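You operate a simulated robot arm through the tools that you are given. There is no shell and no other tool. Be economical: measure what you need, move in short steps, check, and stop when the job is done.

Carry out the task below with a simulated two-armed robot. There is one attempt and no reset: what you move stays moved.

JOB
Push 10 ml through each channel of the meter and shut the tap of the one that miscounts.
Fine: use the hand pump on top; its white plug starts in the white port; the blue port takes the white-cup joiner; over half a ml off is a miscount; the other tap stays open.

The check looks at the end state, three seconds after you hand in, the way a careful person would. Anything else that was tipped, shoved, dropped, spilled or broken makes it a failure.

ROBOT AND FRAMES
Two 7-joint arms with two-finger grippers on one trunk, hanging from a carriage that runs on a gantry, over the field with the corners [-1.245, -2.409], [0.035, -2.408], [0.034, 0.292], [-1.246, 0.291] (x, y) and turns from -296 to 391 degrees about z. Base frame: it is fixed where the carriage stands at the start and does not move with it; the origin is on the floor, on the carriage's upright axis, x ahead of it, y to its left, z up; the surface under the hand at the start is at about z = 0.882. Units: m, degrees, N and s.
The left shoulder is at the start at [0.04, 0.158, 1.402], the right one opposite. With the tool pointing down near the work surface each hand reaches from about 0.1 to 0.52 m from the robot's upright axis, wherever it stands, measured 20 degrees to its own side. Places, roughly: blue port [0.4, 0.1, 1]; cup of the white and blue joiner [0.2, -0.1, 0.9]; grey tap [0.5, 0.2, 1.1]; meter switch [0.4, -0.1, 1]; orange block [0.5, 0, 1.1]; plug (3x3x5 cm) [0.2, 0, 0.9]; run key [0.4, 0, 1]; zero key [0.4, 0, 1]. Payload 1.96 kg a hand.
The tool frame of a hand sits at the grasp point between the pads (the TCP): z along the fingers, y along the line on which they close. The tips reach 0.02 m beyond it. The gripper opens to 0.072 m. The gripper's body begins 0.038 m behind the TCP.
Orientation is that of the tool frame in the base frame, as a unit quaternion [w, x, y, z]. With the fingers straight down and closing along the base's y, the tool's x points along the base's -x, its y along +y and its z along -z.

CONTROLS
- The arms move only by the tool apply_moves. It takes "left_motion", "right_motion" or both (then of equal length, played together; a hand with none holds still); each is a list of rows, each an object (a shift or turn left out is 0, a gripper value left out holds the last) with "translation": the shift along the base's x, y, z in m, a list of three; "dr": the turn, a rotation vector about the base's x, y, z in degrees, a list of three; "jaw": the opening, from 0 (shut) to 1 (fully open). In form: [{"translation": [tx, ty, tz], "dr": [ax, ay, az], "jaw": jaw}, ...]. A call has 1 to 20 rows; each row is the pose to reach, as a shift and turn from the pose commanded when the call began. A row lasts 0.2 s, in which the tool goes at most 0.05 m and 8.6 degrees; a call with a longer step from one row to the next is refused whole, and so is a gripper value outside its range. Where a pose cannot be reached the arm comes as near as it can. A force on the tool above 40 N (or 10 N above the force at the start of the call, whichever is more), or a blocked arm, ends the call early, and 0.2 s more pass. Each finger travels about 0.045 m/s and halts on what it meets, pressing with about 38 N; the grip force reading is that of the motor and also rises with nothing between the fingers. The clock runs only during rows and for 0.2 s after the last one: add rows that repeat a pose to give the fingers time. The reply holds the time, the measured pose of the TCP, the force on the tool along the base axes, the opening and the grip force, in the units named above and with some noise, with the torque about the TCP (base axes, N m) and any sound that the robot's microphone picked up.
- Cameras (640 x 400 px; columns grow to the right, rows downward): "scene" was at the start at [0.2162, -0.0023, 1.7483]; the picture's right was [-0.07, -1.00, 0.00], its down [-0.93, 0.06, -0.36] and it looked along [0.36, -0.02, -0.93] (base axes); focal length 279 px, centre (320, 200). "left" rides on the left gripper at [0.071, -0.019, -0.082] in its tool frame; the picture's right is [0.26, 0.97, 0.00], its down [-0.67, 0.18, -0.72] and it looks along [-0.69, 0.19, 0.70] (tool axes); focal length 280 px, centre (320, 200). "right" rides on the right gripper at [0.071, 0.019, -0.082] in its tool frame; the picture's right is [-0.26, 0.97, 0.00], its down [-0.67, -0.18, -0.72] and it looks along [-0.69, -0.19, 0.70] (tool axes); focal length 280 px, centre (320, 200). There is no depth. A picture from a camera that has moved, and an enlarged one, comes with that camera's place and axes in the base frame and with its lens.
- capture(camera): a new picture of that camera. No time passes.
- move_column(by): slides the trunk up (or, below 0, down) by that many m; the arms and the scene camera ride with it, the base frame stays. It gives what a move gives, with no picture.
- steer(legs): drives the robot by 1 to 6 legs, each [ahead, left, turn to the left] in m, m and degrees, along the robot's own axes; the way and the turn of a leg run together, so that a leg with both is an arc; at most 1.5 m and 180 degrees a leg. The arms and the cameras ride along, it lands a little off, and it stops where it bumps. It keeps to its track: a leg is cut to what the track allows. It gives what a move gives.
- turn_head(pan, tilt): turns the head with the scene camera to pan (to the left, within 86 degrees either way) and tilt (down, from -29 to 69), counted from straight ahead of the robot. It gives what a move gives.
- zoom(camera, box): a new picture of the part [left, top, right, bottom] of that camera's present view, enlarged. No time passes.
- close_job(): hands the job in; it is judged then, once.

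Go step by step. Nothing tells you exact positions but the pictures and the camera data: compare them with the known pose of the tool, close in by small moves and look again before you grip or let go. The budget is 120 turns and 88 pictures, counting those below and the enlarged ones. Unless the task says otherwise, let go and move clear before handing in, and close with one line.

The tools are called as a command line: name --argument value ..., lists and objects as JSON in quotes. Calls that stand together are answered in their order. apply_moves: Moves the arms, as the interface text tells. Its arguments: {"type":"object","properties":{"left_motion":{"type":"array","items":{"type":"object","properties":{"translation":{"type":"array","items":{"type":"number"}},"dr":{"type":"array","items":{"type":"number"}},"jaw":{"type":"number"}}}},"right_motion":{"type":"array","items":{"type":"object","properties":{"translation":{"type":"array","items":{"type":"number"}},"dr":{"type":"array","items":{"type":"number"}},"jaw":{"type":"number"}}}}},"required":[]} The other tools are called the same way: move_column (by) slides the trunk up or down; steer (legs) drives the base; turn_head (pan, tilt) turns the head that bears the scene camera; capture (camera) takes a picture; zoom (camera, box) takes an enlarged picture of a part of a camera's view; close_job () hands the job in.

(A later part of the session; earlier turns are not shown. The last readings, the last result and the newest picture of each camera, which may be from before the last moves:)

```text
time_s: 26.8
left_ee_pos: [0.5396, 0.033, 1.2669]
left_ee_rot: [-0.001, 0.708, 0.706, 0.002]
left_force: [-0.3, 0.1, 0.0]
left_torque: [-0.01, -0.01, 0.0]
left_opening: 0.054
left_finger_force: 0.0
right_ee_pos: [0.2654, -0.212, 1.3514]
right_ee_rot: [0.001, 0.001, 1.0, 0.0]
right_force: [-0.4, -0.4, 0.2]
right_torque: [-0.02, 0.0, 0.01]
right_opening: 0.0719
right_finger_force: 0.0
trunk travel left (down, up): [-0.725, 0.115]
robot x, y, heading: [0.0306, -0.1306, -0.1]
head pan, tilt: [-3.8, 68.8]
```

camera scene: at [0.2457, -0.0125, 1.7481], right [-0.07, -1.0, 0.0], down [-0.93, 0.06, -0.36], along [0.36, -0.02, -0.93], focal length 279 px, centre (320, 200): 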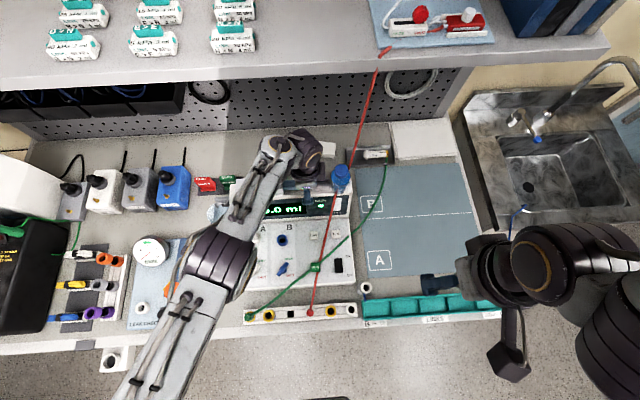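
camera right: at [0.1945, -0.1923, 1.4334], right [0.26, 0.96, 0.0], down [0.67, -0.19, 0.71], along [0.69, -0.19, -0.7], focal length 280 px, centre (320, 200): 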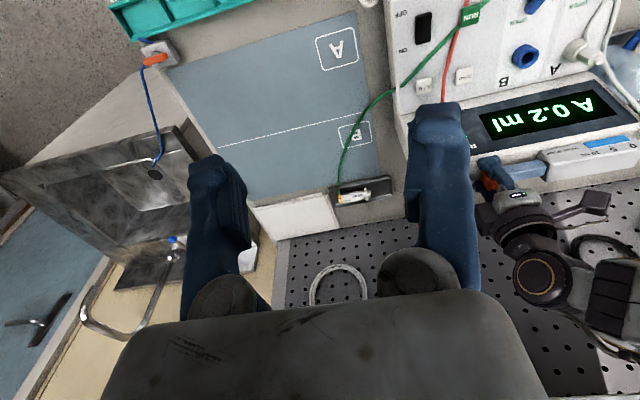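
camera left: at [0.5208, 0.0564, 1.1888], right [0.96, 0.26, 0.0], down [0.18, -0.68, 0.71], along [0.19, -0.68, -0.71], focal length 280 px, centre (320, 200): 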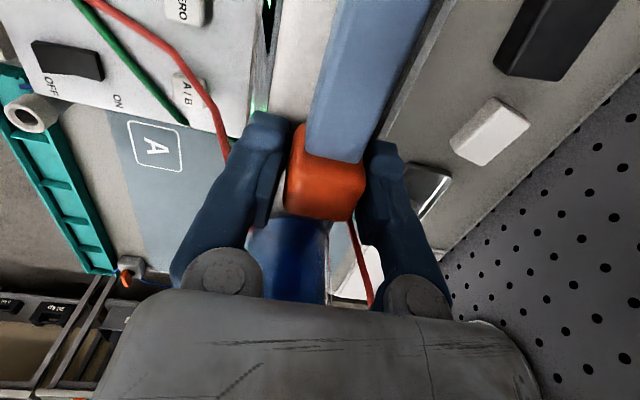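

Clear. Now I'll bring the left hand back and untwist it so I can photograph the front panel.

apply_moves --left_motion '[{"translation": [-0.02, 0.015, 0.01], "dr": [0, 0, 7.5], "jaw": 1}, {"translation": [-0.045, 0.03, 0.02], "dr": [0, 0, 15]}, {"translation": [-0.07, 0.045, 0.03], "dr": [0, 0, 22.5]}, {"translation": [-0.1, 0.06, 0.04], "dr": [0, 0, 30]}, {"translation": [-0.125, 0.075, 0.05], "dr": [0, 0, 37.5]}, {"translation": [-0.15, 0.09, 0.06], "dr": [0, 0, 45]}, {"translation": [-0.175, 0.105, 0.07], "dr": [0, 0, 52.5]}, {"translation": [-0.2, 0.12, 0.08], "dr": [0, 0, 60]}, {"translation": [-0.225, 0.135, 0.09], "dr": [0, 0, 67.5]}, {"translation": [-0.25, 0.15, 0.09], "dr": [0, 0, 75]}, {"translation": [-0.27, 0.16, 0.09], "dr": [0, 0, 82.5]}, {"translation": [-0.28, 0.17, 0.09], "dr": [0, 0, 90]}, {"translation": [-0.28, 0.17, 0.09], "dr": [0, 0, 90]}]'

zoom --camera "scene" --box '[200, 160, 360, 260]'

capture --camera "left"

capture --camera "right"

```text
time_s: 29.6
left_ee_pos: [0.2616, 0.2057, 1.3516]
left_ee_rot: [0.0, 0.0, 1.0, -0.014]
left_force: [-0.3, 1.1, 1.4]
left_torque: [0.0, 0.04, -0.02]
left_opening: 0.072
left_finger_force: 0.2
left hand out of reach, approached as far as the arm can: row 11
right_ee_pos: [0.2648, -0.2119, 1.3512]
right_ee_rot: [0.0, 0.001, 1.0, 0.0]
right_force: [1.3, -0.6, 0.3]
right_torque: [0.03, 0.02, -0.02]
right_opening: 0.0721
right_finger_force: 0.2
trunk travel left (down, up): [-0.725, 0.115]
robot x, y, heading: [0.0287, -0.1311, -0.3]
head pan, tilt: [-3.8, 68.8]
```

```text
4.00 times, centred on (280, 210) of scene
camera zoom: at [0.2454, -0.1332, 1.7483], right [-0.07, -1.0, 0.0], down [-0.93, 0.06, -0.36], along [0.36, -0.02, -0.93], focal length 1114 px, centre (480, 160)
```

zoom: 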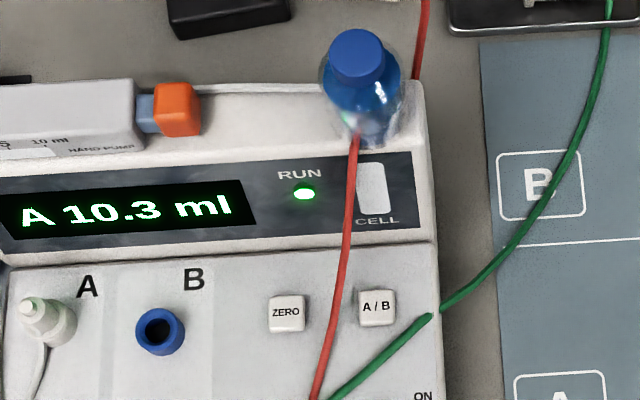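

```text
51 pictures are left
camera left: at [0.1901, 0.1893, 1.4346], right [-0.26, 0.96, -0.03], down [0.67, 0.2, 0.71], along [0.69, 0.17, -0.7], focal length 280 px, centre (320, 200)
```

left: 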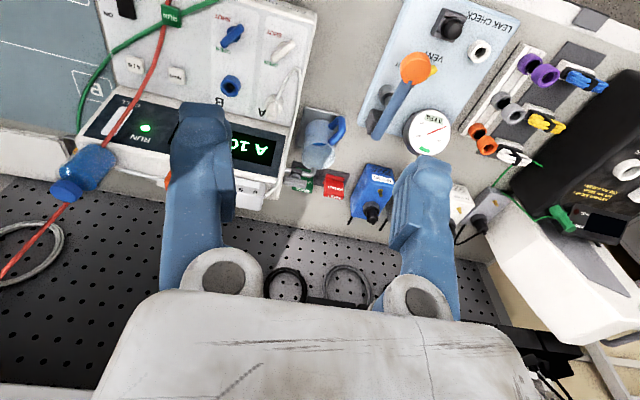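

```text
50 pictures are left
camera right: at [0.1943, -0.1937, 1.4336], right [0.26, 0.96, 0.0], down [0.67, -0.18, 0.71], along [0.69, -0.19, -0.7], focal length 280 px, centre (320, 200)
```

right: 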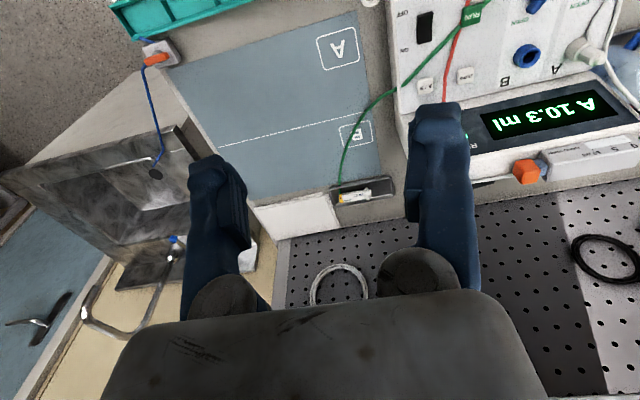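

Panel keys: ZERO ≈ [0.443, -0.003], A/B ≈ [0.443, -0.068], tops at z ≈ 0.96, with the red wire lying between them. I'll bring the right hand, closed and tilted slightly forward, above the A/B key.

apply_moves --right_motion '[{"translation": [0.03, 0.03, -0.02], "jaw": 0, "dr": [0, -4, 0]}, {"translation": [0.06, 0.06, -0.04], "dr": [0, -8, 0]}, {"translation": [0.09, 0.09, -0.06], "dr": [0, -12, 0]}, {"translation": [0.12, 0.12, -0.08], "dr": [0, -15, 0]}, {"translation": [0.15, 0.144, -0.11], "dr": [0, -15, 0]}, {"translation": [0.172, 0.144, -0.15], "dr": [0, -15, 0]}, {"translation": [0.172, 0.144, -0.2], "dr": [0, -15, 0]}, {"translation": [0.172, 0.144, -0.25], "dr": [0, -15, 0]}, {"translation": [0.172, 0.144, -0.3], "dr": [0, -15, 0]}, {"translation": [0.172, 0.144, -0.32], "dr": [0, -15, 0]}, {"translation": [0.172, 0.144, -0.32], "dr": [0, -15, 0]}]'

capture --camera "right"

zoom --camera "scene" --box '[200, 160, 360, 260]'

```text
time_s: 32.0
left_ee_pos: [0.2608, 0.2053, 1.3527]
left_ee_rot: [-0.001, 0.0, 1.0, -0.013]
left_force: [0.3, 0.1, 0.4]
left_torque: [0.0, 0.0, 0.01]
left_opening: 0.0717
left_finger_force: 0.1
right_ee_pos: [0.4366, -0.0671, 1.0323]
right_ee_rot: [0.131, 0.001, 0.991, 0.0]
right_force: [0.2, -0.1, 0.1]
right_torque: [0.0, 0.04, -0.02]
right_opening: 0.0
right_finger_force: 29.5
trunk travel left (down, up): [-0.725, 0.115]
robot x, y, heading: [0.0277, -0.13, -0.2]
head pan, tilt: [-3.8, 68.8]
```

```text
49 pictures are left
camera right: at [0.3469, -0.0498, 1.0928], right [0.25, 0.96, 0.07], down [0.47, -0.18, 0.87], along [0.85, -0.19, -0.5], focal length 280 px, centre (320, 200)
```

right: 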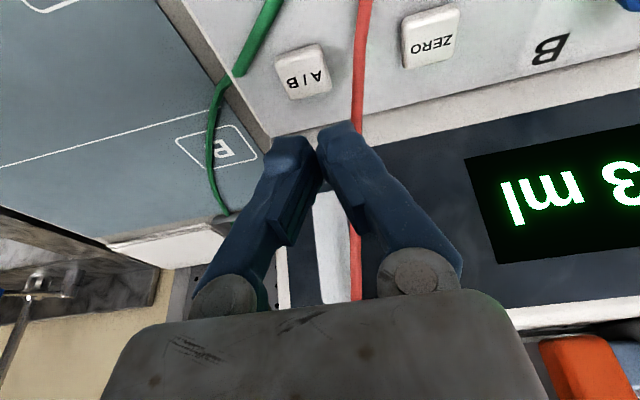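

```text
4.00 times, centred on (280, 210) of scene
camera zoom: at [0.2454, -0.1332, 1.7482], right [-0.07, -1.0, 0.0], down [-0.93, 0.06, -0.36], along [0.36, -0.02, -0.93], focal length 1114 px, centre (480, 160)
```

zoom: 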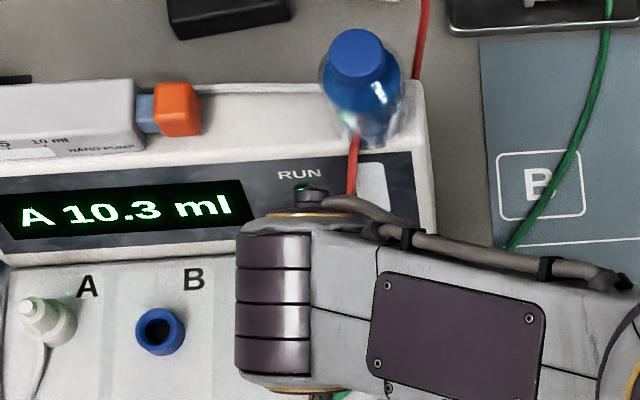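

apply_moves --right_motion '[{"translation": [-0.003, -0.008, -0.02]}, {"translation": [-0.003, -0.008, -0.035]}, {"translation": [-0.002, -0.008, -0.045]}, {"translation": [-0.001, -0.008, -0.05]}, {"translation": [0, -0.008, -0.053]}]'

capture --camera "right"

```text
time_s: 33.2
left_ee_pos: [0.2615, 0.2051, 1.3509]
left_ee_rot: [-0.002, 0.001, 1.0, -0.013]
left_force: [-0.6, 0.6, -0.7]
left_torque: [-0.01, -0.03, -0.01]
left_opening: 0.0721
left_finger_force: 0.0
right_ee_pos: [0.4376, -0.0775, 0.9785]
right_ee_rot: [0.13, 0.0, 0.992, 0.001]
right_force: [-0.8, 0.8, 0.6]
right_torque: [-0.01, 0.02, -0.02]
right_opening: 0.0059
right_finger_force: 29.6
trunk travel left (down, up): [-0.725, 0.115]
robot x, y, heading: [0.0306, -0.1315, 0.3]
head pan, tilt: [-3.8, 68.8]
```

```text
47 pictures are left
camera right: at [0.3475, -0.0575, 1.0395], right [0.25, 0.96, 0.07], down [0.47, -0.19, 0.86], along [0.85, -0.19, -0.5], focal length 280 px, centre (320, 200)
```

right: 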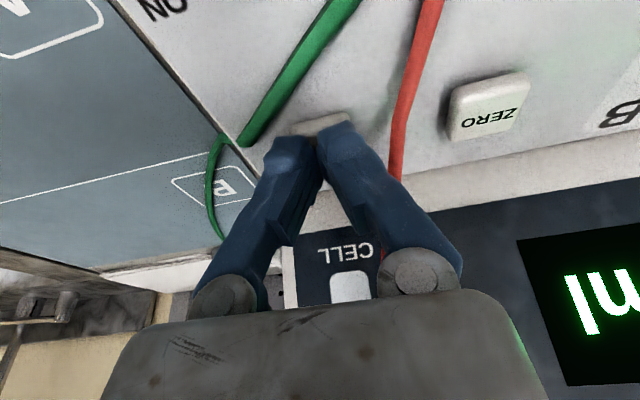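

apply_moves --right_motion '[{"translation": [0.0, 0, -0.003]}, {"translation": [0.0, 0, -0.006]}, {"translation": [0.0, 0, -0.009]}, {"translation": [0.0, 0, -0.012]}]'

zoom --camera "scene" --box '[200, 160, 360, 260]'

```text
time_s: 34.2
left_ee_pos: [0.2619, 0.205, 1.3531]
left_ee_rot: [-0.002, 0.001, 1.0, -0.013]
left_force: [-0.3, 0.7, -0.7]
left_torque: [-0.01, 0.04, 0.05]
left_opening: 0.0721
left_finger_force: 0.1
right_ee_pos: [0.4373, -0.0762, 0.9675]
right_ee_rot: [0.131, 0.001, 0.991, 0.001]
right_force: [-9.4, -3.1, 36.0]
right_torque: [-0.05, 0.28, -0.08]
right_opening: 0.0059
right_finger_force: 29.9
trunk travel left (down, up): [-0.725, 0.115]
robot x, y, heading: [0.0265, -0.1324, 0.2]
head pan, tilt: [-3.8, 68.8]
heard: click
```

```text
4.00 times, centred on (280, 210) of scene
camera zoom: at [0.2454, -0.1334, 1.7488], right [-0.07, -1.0, 0.0], down [-0.93, 0.06, -0.36], along [0.36, -0.02, -0.93], focal length 1114 px, centre (480, 160)
```

zoom: 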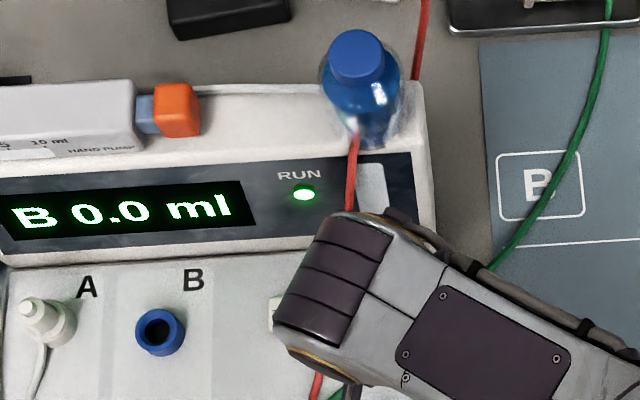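

The display now shows B 0.0 ml, so no zeroing is needed. I'll lift off and move the right hand over the joiner at the strip's right end, about [0.237, -0.096].

apply_moves --right_motion '[{"translation": [0, 0, 0.02]}, {"translation": [0, 0, 0.06]}, {"translation": [0, 0, 0.1]}, {"translation": [0, 0, 0.14]}, {"translation": [-0.03, -0.005, 0.16], "jaw": 0.5, "dr": [0, 3, 0]}, {"translation": [-0.07, -0.01, 0.16], "jaw": 1, "dr": [0, 7, 0]}, {"translation": [-0.11, -0.02, 0.16], "dr": [0, 11, 0]}, {"translation": [-0.15, -0.02, 0.16], "dr": [0, 15, 0]}, {"translation": [-0.18, -0.02, 0.16], "dr": [0, 15, 0]}, {"translation": [-0.195, -0.02, 0.15], "dr": [0, 15, 0]}, {"translation": [-0.195, -0.02, 0.15], "dr": [0, 15, 0]}]'

capture --camera "right"

capture --camera "scene"

```text
time_s: 36.6
left_ee_pos: [0.2605, 0.206, 1.353]
left_ee_rot: [-0.002, 0.0, 1.0, -0.013]
left_force: [0.3, -0.5, -0.4]
left_torque: [-0.03, 0.03, 0.01]
left_opening: 0.0719
left_finger_force: 0.2
right_ee_pos: [0.2428, -0.0964, 1.1146]
right_ee_rot: [0.0, 0.001, 1.0, 0.0]
right_force: [-0.1, 0.0, 0.0]
right_torque: [0.0, 0.0, -0.01]
right_opening: 0.072
right_finger_force: 0.1
trunk travel left (down, up): [-0.725, 0.115]
robot x, y, heading: [0.0314, -0.1293, -0.3]
head pan, tilt: [-3.8, 68.8]
```

```text
45 pictures are left
camera right: at [0.1712, -0.0783, 1.1981], right [0.26, 0.96, 0.0], down [0.67, -0.18, 0.71], along [0.69, -0.19, -0.7], focal length 280 px, centre (320, 200)
```

right: 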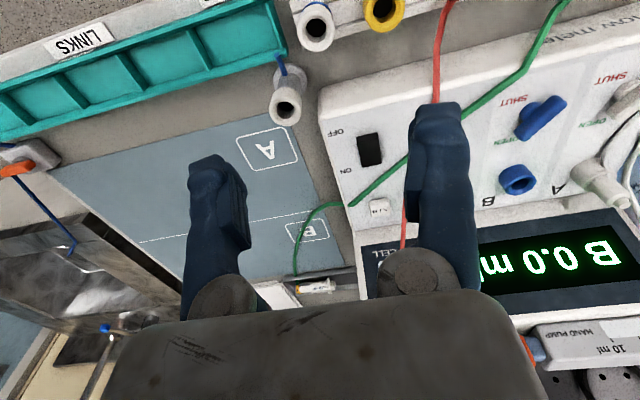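

```text
44 pictures are left
camera scene: at [0.2454, -0.1332, 1.7483], right [-0.07, -1.0, 0.0], down [-0.93, 0.06, -0.36], along [0.36, -0.02, -0.93], focal length 279 px, centre (320, 200)
```

scene: 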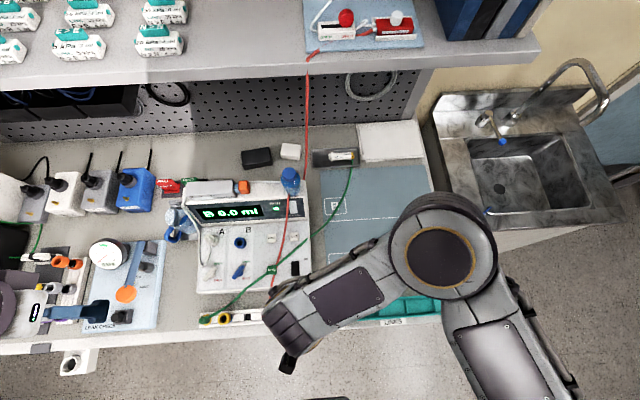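

zoom --camera "right" --box '[230, 0, 410, 130]'

```text
3.08 times, centred on (320, 65) of right
camera zoom: at [0.1712, -0.0783, 1.1981], right [0.26, 0.96, 0.0], down [0.67, -0.18, 0.71], along [0.69, -0.19, -0.7], focal length 863 px, centre (320, 615)
```

zoom: 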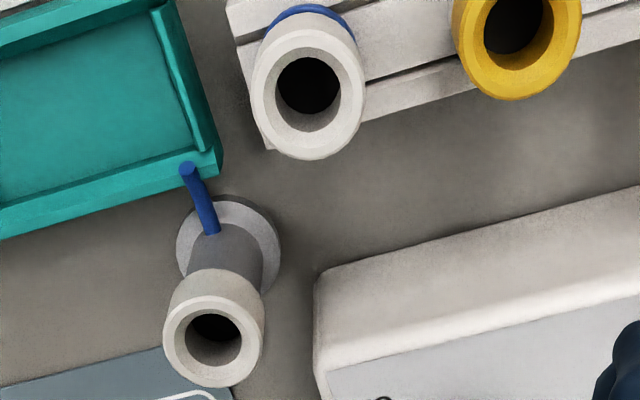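

The rack's right-hand joiner has a white cup with a blue body underneath, centred at about [0.238, -0.101], top z ≈ 0.92. I'll descend partway with the jaws partly open and check.

apply_moves --right_motion '[{"translation": [-0.005, -0.005, -0.04], "jaw": 0.65}, {"translation": [-0.005, -0.005, -0.08]}, {"translation": [-0.005, -0.005, -0.12]}, {"translation": [-0.005, -0.005, -0.145]}, {"translation": [-0.005, -0.005, -0.145]}]'

capture --camera "right"

```text
time_s: 37.8
left_ee_pos: [0.2609, 0.205, 1.3526]
left_ee_rot: [-0.002, 0.0, 1.0, -0.012]
left_force: [-0.3, 0.1, 0.4]
left_torque: [-0.03, -0.01, 0.0]
left_opening: 0.0723
left_finger_force: 0.0
right_ee_pos: [0.2376, -0.103, 0.9705]
right_ee_rot: [-0.001, 0.001, 1.0, 0.0]
right_force: [-0.2, -0.2, 1.1]
right_torque: [0.01, 0.02, 0.01]
right_opening: 0.0468
right_finger_force: 0.1
trunk travel left (down, up): [-0.725, 0.115]
robot x, y, heading: [0.0284, -0.1302, -0.2]
head pan, tilt: [-3.8, 68.8]
```

```text
42 pictures are left
camera right: at [0.1664, -0.0837, 1.0534], right [0.26, 0.96, 0.0], down [0.67, -0.18, 0.71], along [0.69, -0.19, -0.7], focal length 280 px, centre (320, 200)
```

right: 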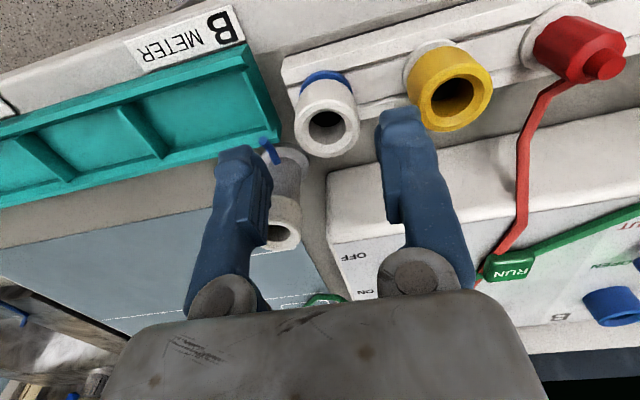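

apply_moves --right_motion '[{"translation": [0.003, 0.001, 0], "jaw": 0.58}, {"translation": [0.006, 0.001, -0.015], "jaw": 0.58}, {"translation": [0.006, 0.001, -0.03]}, {"translation": [0.006, 0.001, -0.04]}, {"translation": [0.006, 0.001, -0.045]}, {"translation": [0.006, 0.001, -0.045]}]'

capture --camera "right"

```text
time_s: 39.2
left_ee_pos: [0.2623, 0.2054, 1.3527]
left_ee_rot: [-0.002, 0.0, 1.0, -0.013]
left_force: [0.1, -0.8, -0.4]
left_torque: [-0.02, 0.0, 0.0]
left_opening: 0.0721
left_finger_force: 0.0
right_ee_pos: [0.2444, -0.1011, 0.9266]
right_ee_rot: [0.0, 0.001, 1.0, 0.0]
right_force: [0.0, -0.7, -0.7]
right_torque: [-0.03, 0.0, -0.02]
right_opening: 0.0417
right_finger_force: 0.1
trunk travel left (down, up): [-0.725, 0.115]
robot x, y, heading: [0.0313, -0.1302, -0.1]
head pan, tilt: [-3.8, 68.8]
```

```text
41 pictures are left
camera right: at [0.1727, -0.0821, 1.0085], right [0.26, 0.96, 0.0], down [0.67, -0.18, 0.71], along [0.69, -0.19, -0.7], focal length 280 px, centre (320, 200)
```

right: 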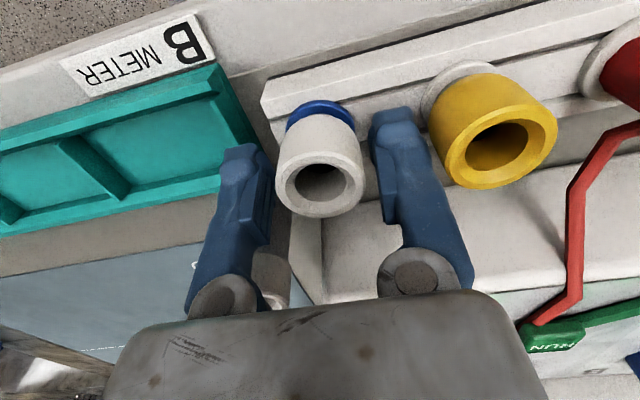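

apply_moves --right_motion '[{"translation": [0, 0, 0], "jaw": 0.3}, {"translation": [0, 0, 0], "jaw": 0.3}, {"translation": [0, 0, 0], "jaw": 0.3}]'

```text
time_s: 40.0
left_ee_pos: [0.2619, 0.2057, 1.3533]
left_ee_rot: [-0.001, 0.001, 1.0, -0.013]
left_force: [0.4, -0.3, 0.2]
left_torque: [-0.03, -0.02, 0.02]
left_opening: 0.072
left_finger_force: 0.0
right_ee_pos: [0.2432, -0.1017, 0.9273]
right_ee_rot: [0.001, 0.0, 1.0, 0.002]
right_force: [-0.5, 0.1, -0.3]
right_torque: [0.01, -0.01, 0.01]
right_opening: 0.0241
right_finger_force: 38.1
trunk travel left (down, up): [-0.725, 0.115]
robot x, y, heading: [0.0288, -0.1313, -0.3]
head pan, tilt: [-3.8, 68.8]
```

apply_moves --right_motion '[{"translation": [0, 0, 0.01]}, {"translation": [0, 0, 0.025]}, {"translation": [0, 0, 0.045]}, {"translation": [0, 0, 0.08]}, {"translation": [0, 0, 0.12]}, {"translation": [0, 0, 0.16]}, {"translation": [0, 0, 0.2]}, {"translation": [0, 0, 0.2]}]'

capture --camera "right"

capture --camera "left"

```text
time_s: 41.8
left_ee_pos: [0.2612, 0.2052, 1.3517]
left_ee_rot: [-0.002, -0.001, 1.0, -0.013]
left_force: [-0.7, 0.0, 0.1]
left_torque: [-0.05, -0.02, -0.01]
left_opening: 0.0719
left_finger_force: 0.0
right_ee_pos: [0.244, -0.101, 1.1272]
right_ee_rot: [0.0, 0.001, 1.0, 0.0]
right_force: [-0.3, 0.4, -0.8]
right_torque: [0.04, 0.0, 0.0]
right_opening: 0.0237
right_finger_force: 38.1
trunk travel left (down, up): [-0.725, 0.115]
robot x, y, heading: [0.0328, -0.1333, -0.2]
head pan, tilt: [-3.8, 68.8]
```

```text
40 pictures are left
camera right: at [0.1724, -0.082, 1.2087], right [0.26, 0.96, 0.0], down [0.67, -0.18, 0.71], along [0.69, -0.19, -0.7], focal length 280 px, centre (320, 200)
```

right: 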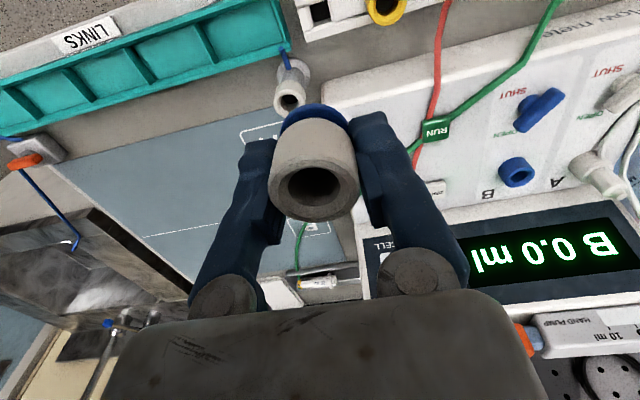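

```text
39 pictures are left
camera left: at [0.1905, 0.1894, 1.434], right [-0.26, 0.96, -0.02], down [0.68, 0.2, 0.71], along [0.69, 0.17, -0.71], focal length 280 px, centre (320, 200)
```

left: 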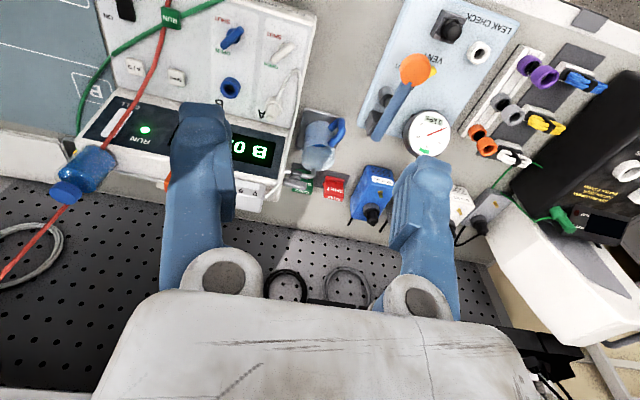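

Joiner held upright. The blue port is at [0.4345, 0.084, 0.957], with its axis tilted 15° towards the robot. I'll bring the joiner above it along that axis.

apply_moves --right_motion '[{"translation": [0.025, 0.03, 0.02], "dr": [0, -3, 0]}, {"translation": [0.055, 0.06, 0.02], "dr": [0, -6, 0]}, {"translation": [0.085, 0.09, 0.02], "dr": [0, -9, 0]}, {"translation": [0.115, 0.12, 0.02], "dr": [0, -12, 0]}, {"translation": [0.14, 0.15, 0.01], "dr": [0, -15, 0]}, {"translation": [0.155, 0.18, -0.01], "dr": [0, -15, 0]}, {"translation": [0.162, 0.185, -0.04], "dr": [0, -15, 0]}, {"translation": [0.165, 0.185, -0.06], "dr": [0, -15, 0]}, {"translation": [0.165, 0.185, -0.06], "dr": [0, -15, 0]}]'

capture --camera "right"

capture --camera "left"

```text
time_s: 43.8
left_ee_pos: [0.2611, 0.2055, 1.3531]
left_ee_rot: [-0.002, 0.0, 1.0, -0.013]
left_force: [-0.1, -1.3, -0.4]
left_torque: [0.01, 0.0, -0.03]
left_opening: 0.0717
left_finger_force: 0.1
right_ee_pos: [0.3728, -0.0226, 1.0734]
right_ee_rot: [0.131, 0.001, 0.991, 0.001]
right_force: [0.8, 0.0, 0.0]
right_torque: [0.0, -0.01, -0.01]
right_opening: 0.0234
right_finger_force: 37.7
right hand out of reach, approached as far as the arm can: row 3, 4, 5, 6, 7, 8, 9
trunk travel left (down, up): [-0.725, 0.115]
robot x, y, heading: [0.0269, -0.1298, -0.2]
head pan, tilt: [-3.8, 68.8]
```

```text
38 pictures are left
camera right: at [0.283, -0.0047, 1.133], right [0.26, 0.96, 0.07], down [0.47, -0.18, 0.87], along [0.85, -0.19, -0.5], focal length 280 px, centre (320, 200)
```

right: 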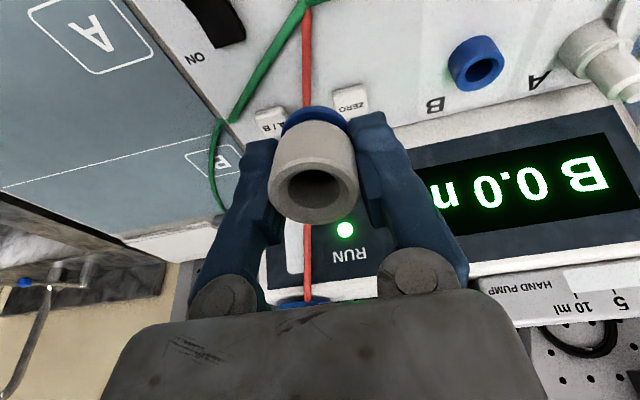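

```text
37 pictures are left
camera left: at [0.1905, 0.1895, 1.434], right [-0.26, 0.96, -0.02], down [0.68, 0.2, 0.71], along [0.69, 0.17, -0.71], focal length 280 px, centre (320, 200)
```

left: 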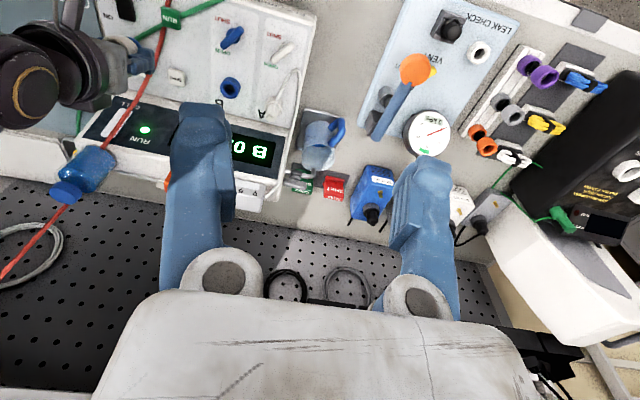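

The right arm is out of reach with the robot shifted right. I'll lift the joiner a little, then move the robot back left.

apply_moves --right_motion '[{"translation": [0, 0, 0.03]}, {"translation": [0, 0, 0.06]}, {"translation": [0, 0, 0.08]}, {"translation": [0, 0, 0.08]}]' --left_motion '[{"translation": [-0.01, -0.02, 0.01]}, {"translation": [-0.02, -0.04, 0.02]}, {"translation": [-0.03, -0.06, 0.03]}, {"translation": [-0.03, -0.06, 0.03]}]'

```text
time_s: 44.8
left_ee_pos: [0.2687, 0.2023, 1.357]
left_ee_rot: [-0.001, -0.001, 1.0, -0.013]
left_force: [-0.9, 0.4, -0.6]
left_torque: [-0.01, -0.03, 0.01]
left_opening: 0.0718
left_finger_force: 0.1
left hand out of reach, approached as far as the arm can: row 1, 2, 3, 4
right_ee_pos: [0.3724, -0.0225, 1.1527]
right_ee_rot: [0.13, 0.001, 0.992, 0.0]
right_force: [-0.3, 0.5, 0.5]
right_torque: [0.04, 0.0, -0.02]
right_opening: 0.0229
right_finger_force: 37.6
trunk travel left (down, up): [-0.725, 0.115]
robot x, y, heading: [0.0284, -0.1293, 0.2]
head pan, tilt: [-3.8, 68.8]
```

steer --legs '[[0, 0.14, 0]]'

capture --camera "scene"

```text
time_s: 46.2
left_ee_pos: [0.2683, 0.341, 1.3577]
left_ee_rot: [0.0, 0.0, 1.0, -0.013]
left_force: [-0.8, -0.1, 0.1]
left_torque: [0.02, 0.03, 0.01]
left_opening: 0.0719
left_finger_force: 0.0
right_ee_pos: [0.372, 0.1154, 1.1526]
right_ee_rot: [0.131, 0.001, 0.991, 0.001]
right_force: [0.7, -0.3, 0.0]
right_torque: [-0.02, -0.02, 0.01]
right_opening: 0.023
right_finger_force: 38.0
trunk travel left (down, up): [-0.725, 0.115]
robot x, y, heading: [0.0278, 0.0109, -0.1]
head pan, tilt: [-3.8, 68.8]
```

```text
36 pictures are left
camera scene: at [0.2455, 0.0046, 1.7483], right [-0.07, -1.0, 0.0], down [-0.93, 0.06, -0.36], along [0.36, -0.02, -0.93], focal length 279 px, centre (320, 200)
```

scene: 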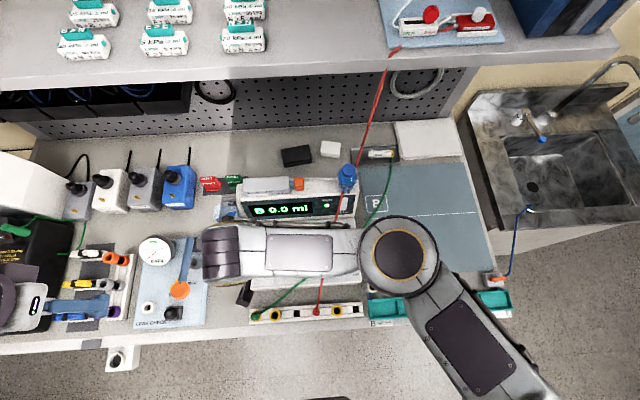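

apply_moves --right_motion '[{"translation": [0.02, -0.02, 0]}, {"translation": [0.0375, -0.031, -0.02]}, {"translation": [0.0375, -0.031, -0.06]}, {"translation": [0.0375, -0.031, -0.09]}, {"translation": [0.0375, -0.031, -0.09]}]'

capture --camera "right"

capture --camera "left"

```text
time_s: 47.4
left_ee_pos: [0.2671, 0.3409, 1.3556]
left_ee_rot: [-0.001, 0.0, 1.0, -0.018]
left_force: [0.0, 0.1, -0.2]
left_torque: [-0.02, 0.0, 0.01]
left_opening: 0.0719
left_finger_force: 0.1
right_ee_pos: [0.4109, 0.083, 1.0637]
right_ee_rot: [0.13, 0.0, 0.991, 0.0]
right_force: [0.6, 0.8, -1.3]
right_torque: [0.01, 0.02, -0.04]
right_opening: 0.0232
right_finger_force: 38.6
trunk travel left (down, up): [-0.725, 0.115]
robot x, y, heading: [0.0241, 0.0076, 0.2]
head pan, tilt: [-3.8, 68.8]
```

```text
35 pictures are left
camera right: at [0.3203, 0.102, 1.1237], right [0.25, 0.96, 0.07], down [0.47, -0.18, 0.87], along [0.85, -0.19, -0.5], focal length 280 px, centre (320, 200)
```

right: 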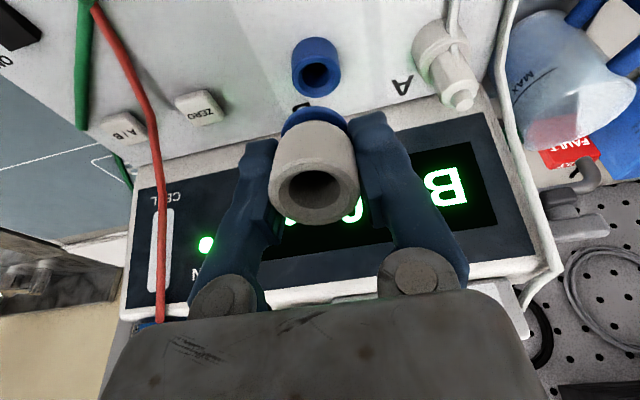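

```text
34 pictures are left
camera left: at [0.1967, 0.3251, 1.4381], right [-0.26, 0.96, -0.03], down [0.68, 0.21, 0.71], along [0.69, 0.16, -0.71], focal length 280 px, centre (320, 200)
```

left: 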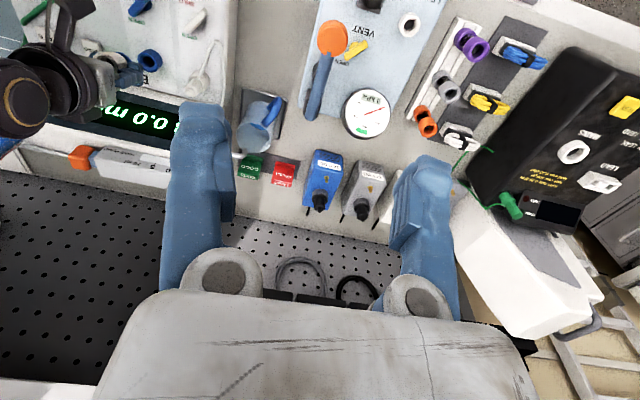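

Port and joiner are aligned sideways; I'll correct 3 mm forward and advance along the port's axis, stopping short to check.

apply_moves --right_motion '[{"translation": [0.006, 0, -0.009]}, {"translation": [0.0085, 0, -0.019]}, {"translation": [0.011, 0, -0.029]}, {"translation": [0.0135, 0, -0.038]}, {"translation": [0.0135, 0, -0.038]}]'

capture --camera "right"

```text
time_s: 48.6
left_ee_pos: [0.2672, 0.3417, 1.3564]
left_ee_rot: [0.0, 0.0, 1.0, -0.018]
left_force: [0.6, -0.4, 0.5]
left_torque: [-0.01, -0.03, -0.02]
left_opening: 0.072
left_finger_force: 0.0
right_ee_pos: [0.422, 0.0839, 1.0241]
right_ee_rot: [0.131, 0.0, 0.991, 0.0]
right_force: [-0.2, -0.5, -0.4]
right_torque: [-0.03, 0.0, 0.02]
right_opening: 0.0231
right_finger_force: 38.1
trunk travel left (down, up): [-0.725, 0.115]
robot x, y, heading: [0.0274, 0.0097, -0.0]
head pan, tilt: [-3.8, 68.8]
```

```text
33 pictures are left
camera right: at [0.334, 0.102, 1.0851], right [0.25, 0.96, 0.07], down [0.47, -0.18, 0.86], along [0.85, -0.19, -0.5], focal length 280 px, centre (320, 200)
```

right: 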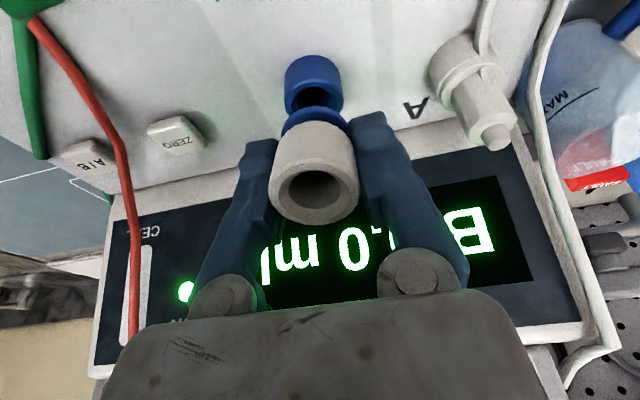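

zoom --camera "right" --box '[256, 40, 384, 120]'

```text
5.00 times, centred on (320, 80) of right
camera zoom: at [0.334, 0.102, 1.0851], right [0.25, 0.96, 0.07], down [0.47, -0.18, 0.86], along [0.85, -0.19, -0.5], focal length 1402 px, centre (320, 800)
```

zoom: 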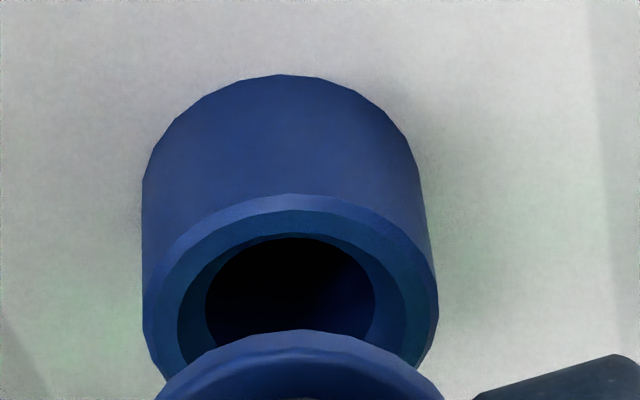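

apply_moves --right_motion '[{"translation": [0.0013, -0.0013, -0.005]}, {"translation": [0.0026, -0.0013, -0.01]}, {"translation": [0.0039, -0.0013, -0.0145]}, {"translation": [0.0052, -0.0013, -0.0193]}, {"translation": [0.0065, -0.0013, -0.0241]}, {"translation": [0.0073, -0.0013, -0.027]}]'

capture --camera "right"

```text
time_s: 50.0
left_ee_pos: [0.2664, 0.3412, 1.3555]
left_ee_rot: [-0.002, 0.0, 1.0, -0.018]
left_force: [0.1, -0.4, -0.4]
left_torque: [-0.03, -0.01, 0.02]
left_opening: 0.0721
left_finger_force: 0.0
right_ee_pos: [0.4308, 0.0804, 0.9969]
right_ee_rot: [0.13, 0.002, 0.992, 0.0]
right_force: [1.0, -0.8, 0.6]
right_torque: [0.0, -0.01, 0.01]
right_opening: 0.0233
right_finger_force: 37.9
trunk travel left (down, up): [-0.725, 0.115]
robot x, y, heading: [0.0278, 0.0053, 0.2]
head pan, tilt: [-3.8, 68.8]
```

```text
31 pictures are left
camera right: at [0.3413, 0.1007, 1.0579], right [0.25, 0.96, 0.07], down [0.47, -0.18, 0.87], along [0.85, -0.19, -0.5], focal length 280 px, centre (320, 200)
```

right: 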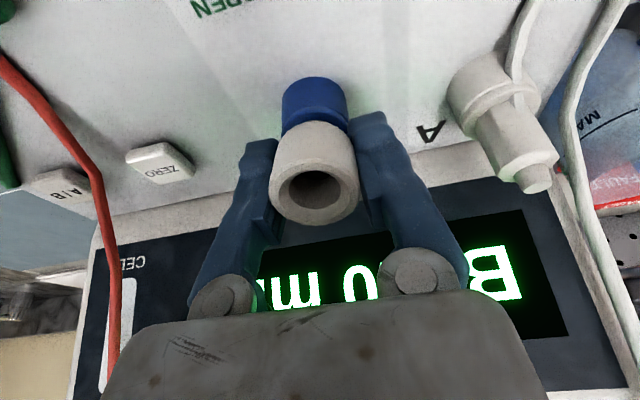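

No contact force and the two line up; I'll keep advancing along the axis until it seats.

apply_moves --right_motion '[{"translation": [0.0013, 0, -0.0048]}, {"translation": [0.0026, 0, -0.0097]}, {"translation": [0.0036, 0, -0.0135]}, {"translation": [0.0046, 0, -0.0174]}, {"translation": [0.0056, 0, -0.021]}, {"translation": [0.0064, 0, -0.024]}]'

capture --camera "right"

```text
time_s: 50.5
left_ee_pos: [0.2672, 0.3396, 1.3563]
left_ee_rot: [-0.001, 0.0, 1.0, -0.02]
left_force: [0.5, 0.8, 0.4]
left_torque: [0.01, 0.03, 0.02]
left_opening: 0.072
left_finger_force: 0.1
right_ee_pos: [0.4328, 0.084, 0.9951]
right_ee_rot: [0.131, -0.001, 0.991, 0.002]
right_force: [-7.0, -5.1, 20.2]
right_torque: [-0.14, 0.48, 0.01]
right_opening: 0.0232
right_finger_force: 37.8
trunk travel left (down, up): [-0.725, 0.115]
robot x, y, heading: [0.0285, 0.0087, -0.3]
head pan, tilt: [-3.8, 68.8]
stopped in row 2 (right hand): the force on the tool passed its limit at 50 N (the readings are from after the stop); the commanded pose is now the measured one
```

```text
30 pictures are left
camera right: at [0.3427, 0.1013, 1.0546], right [0.25, 0.97, 0.07], down [0.47, -0.18, 0.87], along [0.85, -0.18, -0.5], focal length 280 px, centre (320, 200)
```

right: 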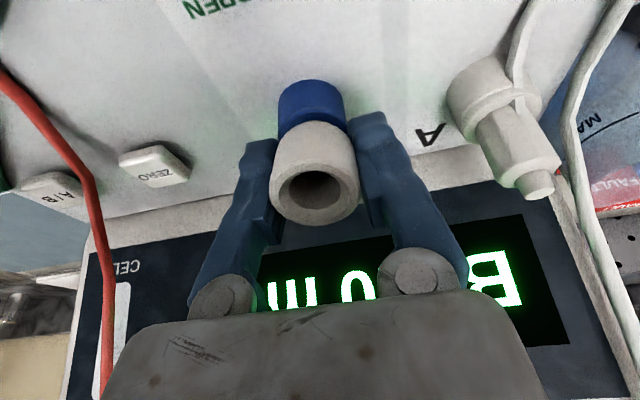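

zoom --camera "right" --box '[256, 70, 384, 150]'

```text
5.00 times, centred on (320, 110) of right
camera zoom: at [0.3427, 0.1013, 1.0546], right [0.25, 0.97, 0.07], down [0.47, -0.18, 0.87], along [0.85, -0.18, -0.5], focal length 1402 px, centre (320, 650)
```

zoom: 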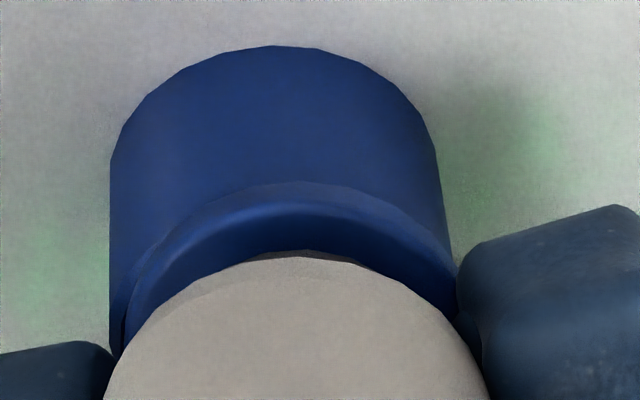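

Flange and rim look nearly together with about 1 mm sideways offset. I'll centre it and press again gently to seat.

apply_moves --right_motion '[{"translation": [-0.001, -0.0012, 0.004]}, {"translation": [-0.001, -0.0012, 0.004]}, {"translation": [0.0, -0.0012, 0]}, {"translation": [0.0005, -0.0012, -0.002]}, {"translation": [0.0012, -0.0012, -0.0045]}, {"translation": [0.0018, -0.0012, -0.007]}, {"translation": [0.0024, -0.0012, -0.0095]}]'

zoom --camera "right" --box '[256, 70, 384, 150]'

```text
time_s: 51.5
left_ee_pos: [0.2679, 0.3394, 1.3559]
left_ee_rot: [-0.001, 0.0, 1.0, -0.021]
left_force: [0.0, 0.3, 0.2]
left_torque: [0.0, -0.06, 0.02]
left_opening: 0.072
left_finger_force: 0.2
right_ee_pos: [0.4337, 0.0837, 0.9937]
right_ee_rot: [0.132, -0.002, 0.991, 0.001]
right_force: [-8.1, -4.2, 25.2]
right_torque: [-0.2, 0.57, 0.05]
right_opening: 0.0231
right_finger_force: 38.0
trunk travel left (down, up): [-0.725, 0.115]
robot x, y, heading: [0.0284, 0.0066, -0.1]
head pan, tilt: [-3.8, 68.8]
stopped in row 5 (right hand): the force on the tool passed its limit at 46 N (the readings are from after the stop); the commanded pose is now the measured one
```

```text
5.00 times, centred on (320, 110) of right
camera zoom: at [0.3428, 0.1008, 1.0545], right [0.25, 0.97, 0.07], down [0.47, -0.18, 0.87], along [0.85, -0.18, -0.5], focal length 1402 px, centre (320, 650)
```

zoom: 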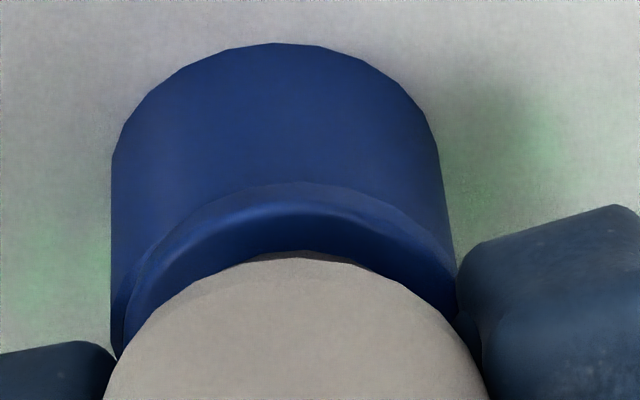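

It stops at the same depth and is held sideways, which suggests it is seated in the bore. I'll open the fingers slowly and back out along the axis to check.

apply_moves --right_motion '[{"translation": [0, 0, 0], "jaw": 0.4}, {"translation": [0, 0, 0], "jaw": 0.5}, {"translation": [0, 0, 0], "jaw": 0.6}, {"translation": [0, 0, 0], "jaw": 0.6}, {"translation": [-0.005, 0, 0.02]}, {"translation": [-0.013, 0, 0.05]}, {"translation": [-0.02, 0, 0.08]}, {"translation": [-0.02, 0, 0.08]}]'

capture --camera "right"

```text
time_s: 53.3
left_ee_pos: [0.2676, 0.3405, 1.3561]
left_ee_rot: [-0.001, -0.001, 1.0, -0.019]
left_force: [0.1, 0.1, 0.0]
left_torque: [0.02, 0.0, 0.02]
left_opening: 0.0721
left_finger_force: 0.1
right_ee_pos: [0.4122, 0.083, 1.0727]
right_ee_rot: [0.13, -0.002, 0.991, 0.001]
right_force: [0.1, 0.4, -0.2]
right_torque: [0.0, 0.01, 0.0]
right_opening: 0.0432
right_finger_force: 0.0
trunk travel left (down, up): [-0.725, 0.115]
robot x, y, heading: [0.029, 0.0057, 0.0]
head pan, tilt: [-3.8, 68.8]
```

```text
27 pictures are left
camera right: at [0.3222, 0.101, 1.1336], right [0.25, 0.97, 0.07], down [0.47, -0.18, 0.87], along [0.85, -0.18, -0.5], focal length 280 px, centre (320, 200)
```

right: 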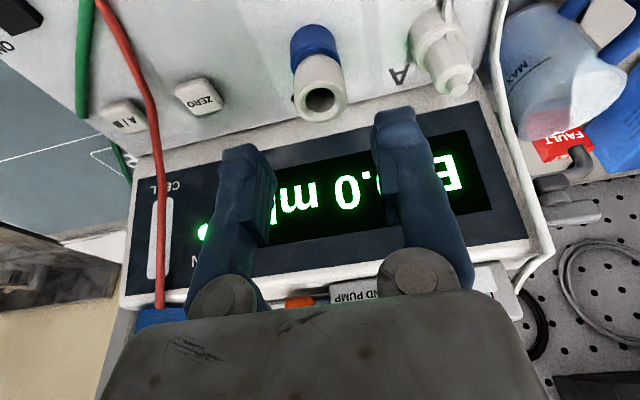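

The joiner stands in the blue port, cup mouth at about [0.433, 0.082, 0.994]. Next is the white plug in port A; I'll look closely.

zoom --camera "right" --box '[380, 0, 540, 110]'

zoom --camera "scene" --box '[190, 160, 350, 260]'

```text
3.64 times, centred on (460, 55) of right
camera zoom: at [0.3222, 0.101, 1.1336], right [0.25, 0.97, 0.07], down [0.47, -0.18, 0.87], along [0.85, -0.18, -0.5], focal length 1020 px, centre (-189, 727)
```

zoom: 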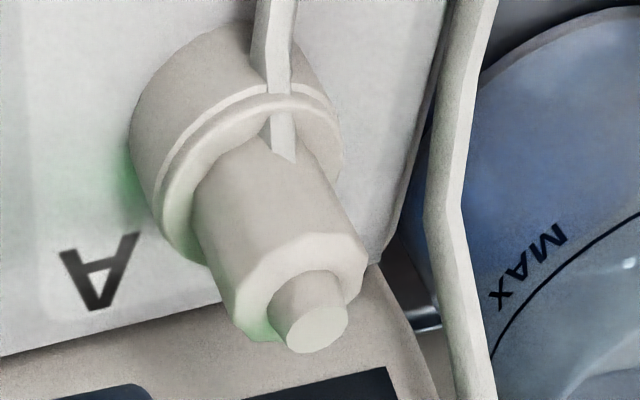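

```text
4.00 times, centred on (270, 210) of scene
camera zoom: at [0.2452, 0.0044, 1.7483], right [-0.07, -1.0, 0.0], down [-0.93, 0.06, -0.36], along [0.36, -0.02, -0.93], focal length 1114 px, centre (520, 160)
```

zoom: 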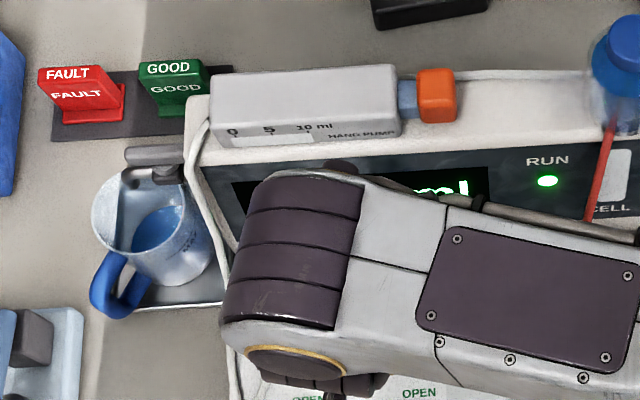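

zoom --camera "right" --box '[256, 10, 384, 130]'

```text
3.33 times, centred on (320, 70) of right
camera zoom: at [0.3222, 0.101, 1.1336], right [0.25, 0.97, 0.07], down [0.47, -0.18, 0.87], along [0.85, -0.18, -0.5], focal length 935 px, centre (320, 633)
```

zoom: 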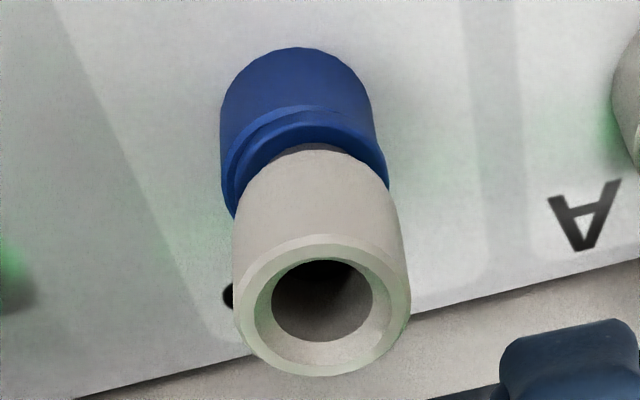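

The joiner straightened upright on release, so the ports are close to vertical. I'll set the hand vertical and press gently on the cup with closed fingers to be sure it is seated.

apply_moves --right_motion '[{"translation": [0.01, -0.001, 0.0], "dr": [0, 5, 0], "jaw": 0}, {"translation": [0.02, -0.002, 0.0], "dr": [0, 10, 0]}, {"translation": [0.03, -0.002, -0.01], "dr": [0, 15, 0]}, {"translation": [0.03, -0.002, -0.03], "dr": [0, 15, 0]}, {"translation": [0.03, -0.002, -0.05], "dr": [0, 15, 0]}, {"translation": [0.03, -0.002, -0.056], "dr": [0, 15, 0]}, {"translation": [0.03, -0.002, -0.06], "dr": [0, 15, 0]}, {"translation": [0.03, -0.002, -0.064], "dr": [0, 15, 0]}]'

```text
time_s: 55.1
left_ee_pos: [0.2673, 0.3396, 1.3559]
left_ee_rot: [-0.001, -0.001, 1.0, -0.02]
left_force: [-0.4, -1.1, 0.7]
left_torque: [0.01, 0.0, 0.02]
left_opening: 0.0721
left_finger_force: 0.1
right_ee_pos: [0.4277, 0.0811, 1.073]
right_ee_rot: [0.065, -0.002, 0.998, 0.002]
right_force: [-0.3, 0.3, -0.3]
right_torque: [0.02, -0.01, 0.0]
right_opening: 0.0
right_finger_force: 29.7
right hand out of reach, approached as far as the arm can: row 2, 3, 4, 5, 6, 7, 8
trunk travel left (down, up): [-0.725, 0.115]
robot x, y, heading: [0.0295, 0.0054, 0.2]
head pan, tilt: [-3.8, 68.8]
```

The right arm is at its limit here, so the left arm will handle the plug. I'll retreat the right hand up and back, then bring the left above the plug at about [0.445, 0.16].

apply_moves --right_motion '[{"translation": [0, 0, 0.04]}, {"translation": [-0.01, -0.02, 0.08]}, {"translation": [-0.03, -0.06, 0.11]}, {"translation": [-0.06, -0.1, 0.13]}, {"translation": [-0.09, -0.14, 0.15], "jaw": 0.5}, {"translation": [-0.12, -0.18, 0.17], "jaw": 1}, {"translation": [-0.14, -0.21, 0.18]}, {"translation": [-0.15, -0.24, 0.19]}, {"translation": [-0.16, -0.27, 0.2]}]'

apply_moves --left_motion '[{"translation": [0.03, -0.03, 0]}, {"translation": [0.06, -0.06, 0]}, {"translation": [0.09, -0.09, -0.01]}, {"translation": [0.12, -0.12, -0.03]}, {"translation": [0.145, -0.15, -0.05]}, {"translation": [0.165, -0.175, -0.08]}, {"translation": [0.173, -0.18, -0.12]}, {"translation": [0.173, -0.18, -0.16]}, {"translation": [0.173, -0.18, -0.2]}, {"translation": [0.173, -0.18, -0.236], "jaw": 0.7}, {"translation": [0.173, -0.18, -0.236], "jaw": 0.7}]'

capture --camera "left"

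```text
refused: row 3 steps farther than a row can; nothing moved
```

```text
time_s: 57.0
left_ee_pos: [0.4412, 0.1572, 1.1727]
left_ee_rot: [0.0, 0.002, 1.0, -0.025]
left_force: [-3.1, 0.0, 6.0]
left_torque: [-0.29, 0.07, -0.12]
left_opening: 0.0719
left_finger_force: 0.1
right_ee_pos: [0.4276, 0.0775, 1.0695]
right_ee_rot: [0.063, 0.001, 0.998, -0.002]
right_force: [3.3, 0.4, -5.1]
right_torque: [-0.25, 0.4, -0.11]
right_opening: 0.0002
right_finger_force: 29.9
trunk travel left (down, up): [-0.725, 0.115]
robot x, y, heading: [0.0306, 0.0082, -0.3]
head pan, tilt: [-3.8, 68.8]
stopped in row 9 (right hand): the force on the tool passed its limit at 95 N (the readings are from after the stop); the commanded pose is now the measured one
```

```text
23 pictures are left
camera left: at [0.3702, 0.1433, 1.254], right [-0.26, 0.97, -0.05], down [0.68, 0.21, 0.71], along [0.69, 0.15, -0.71], focal length 280 px, centre (320, 200)
```

left: 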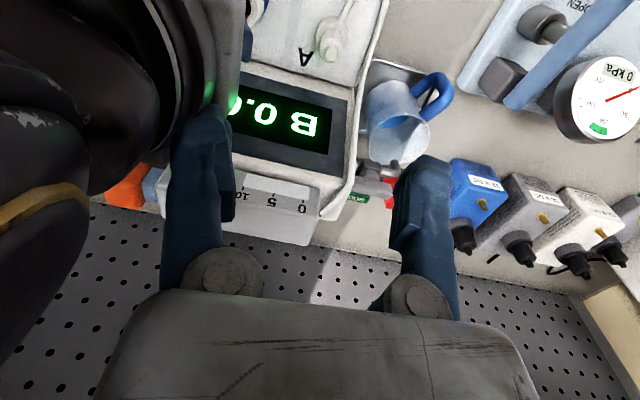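

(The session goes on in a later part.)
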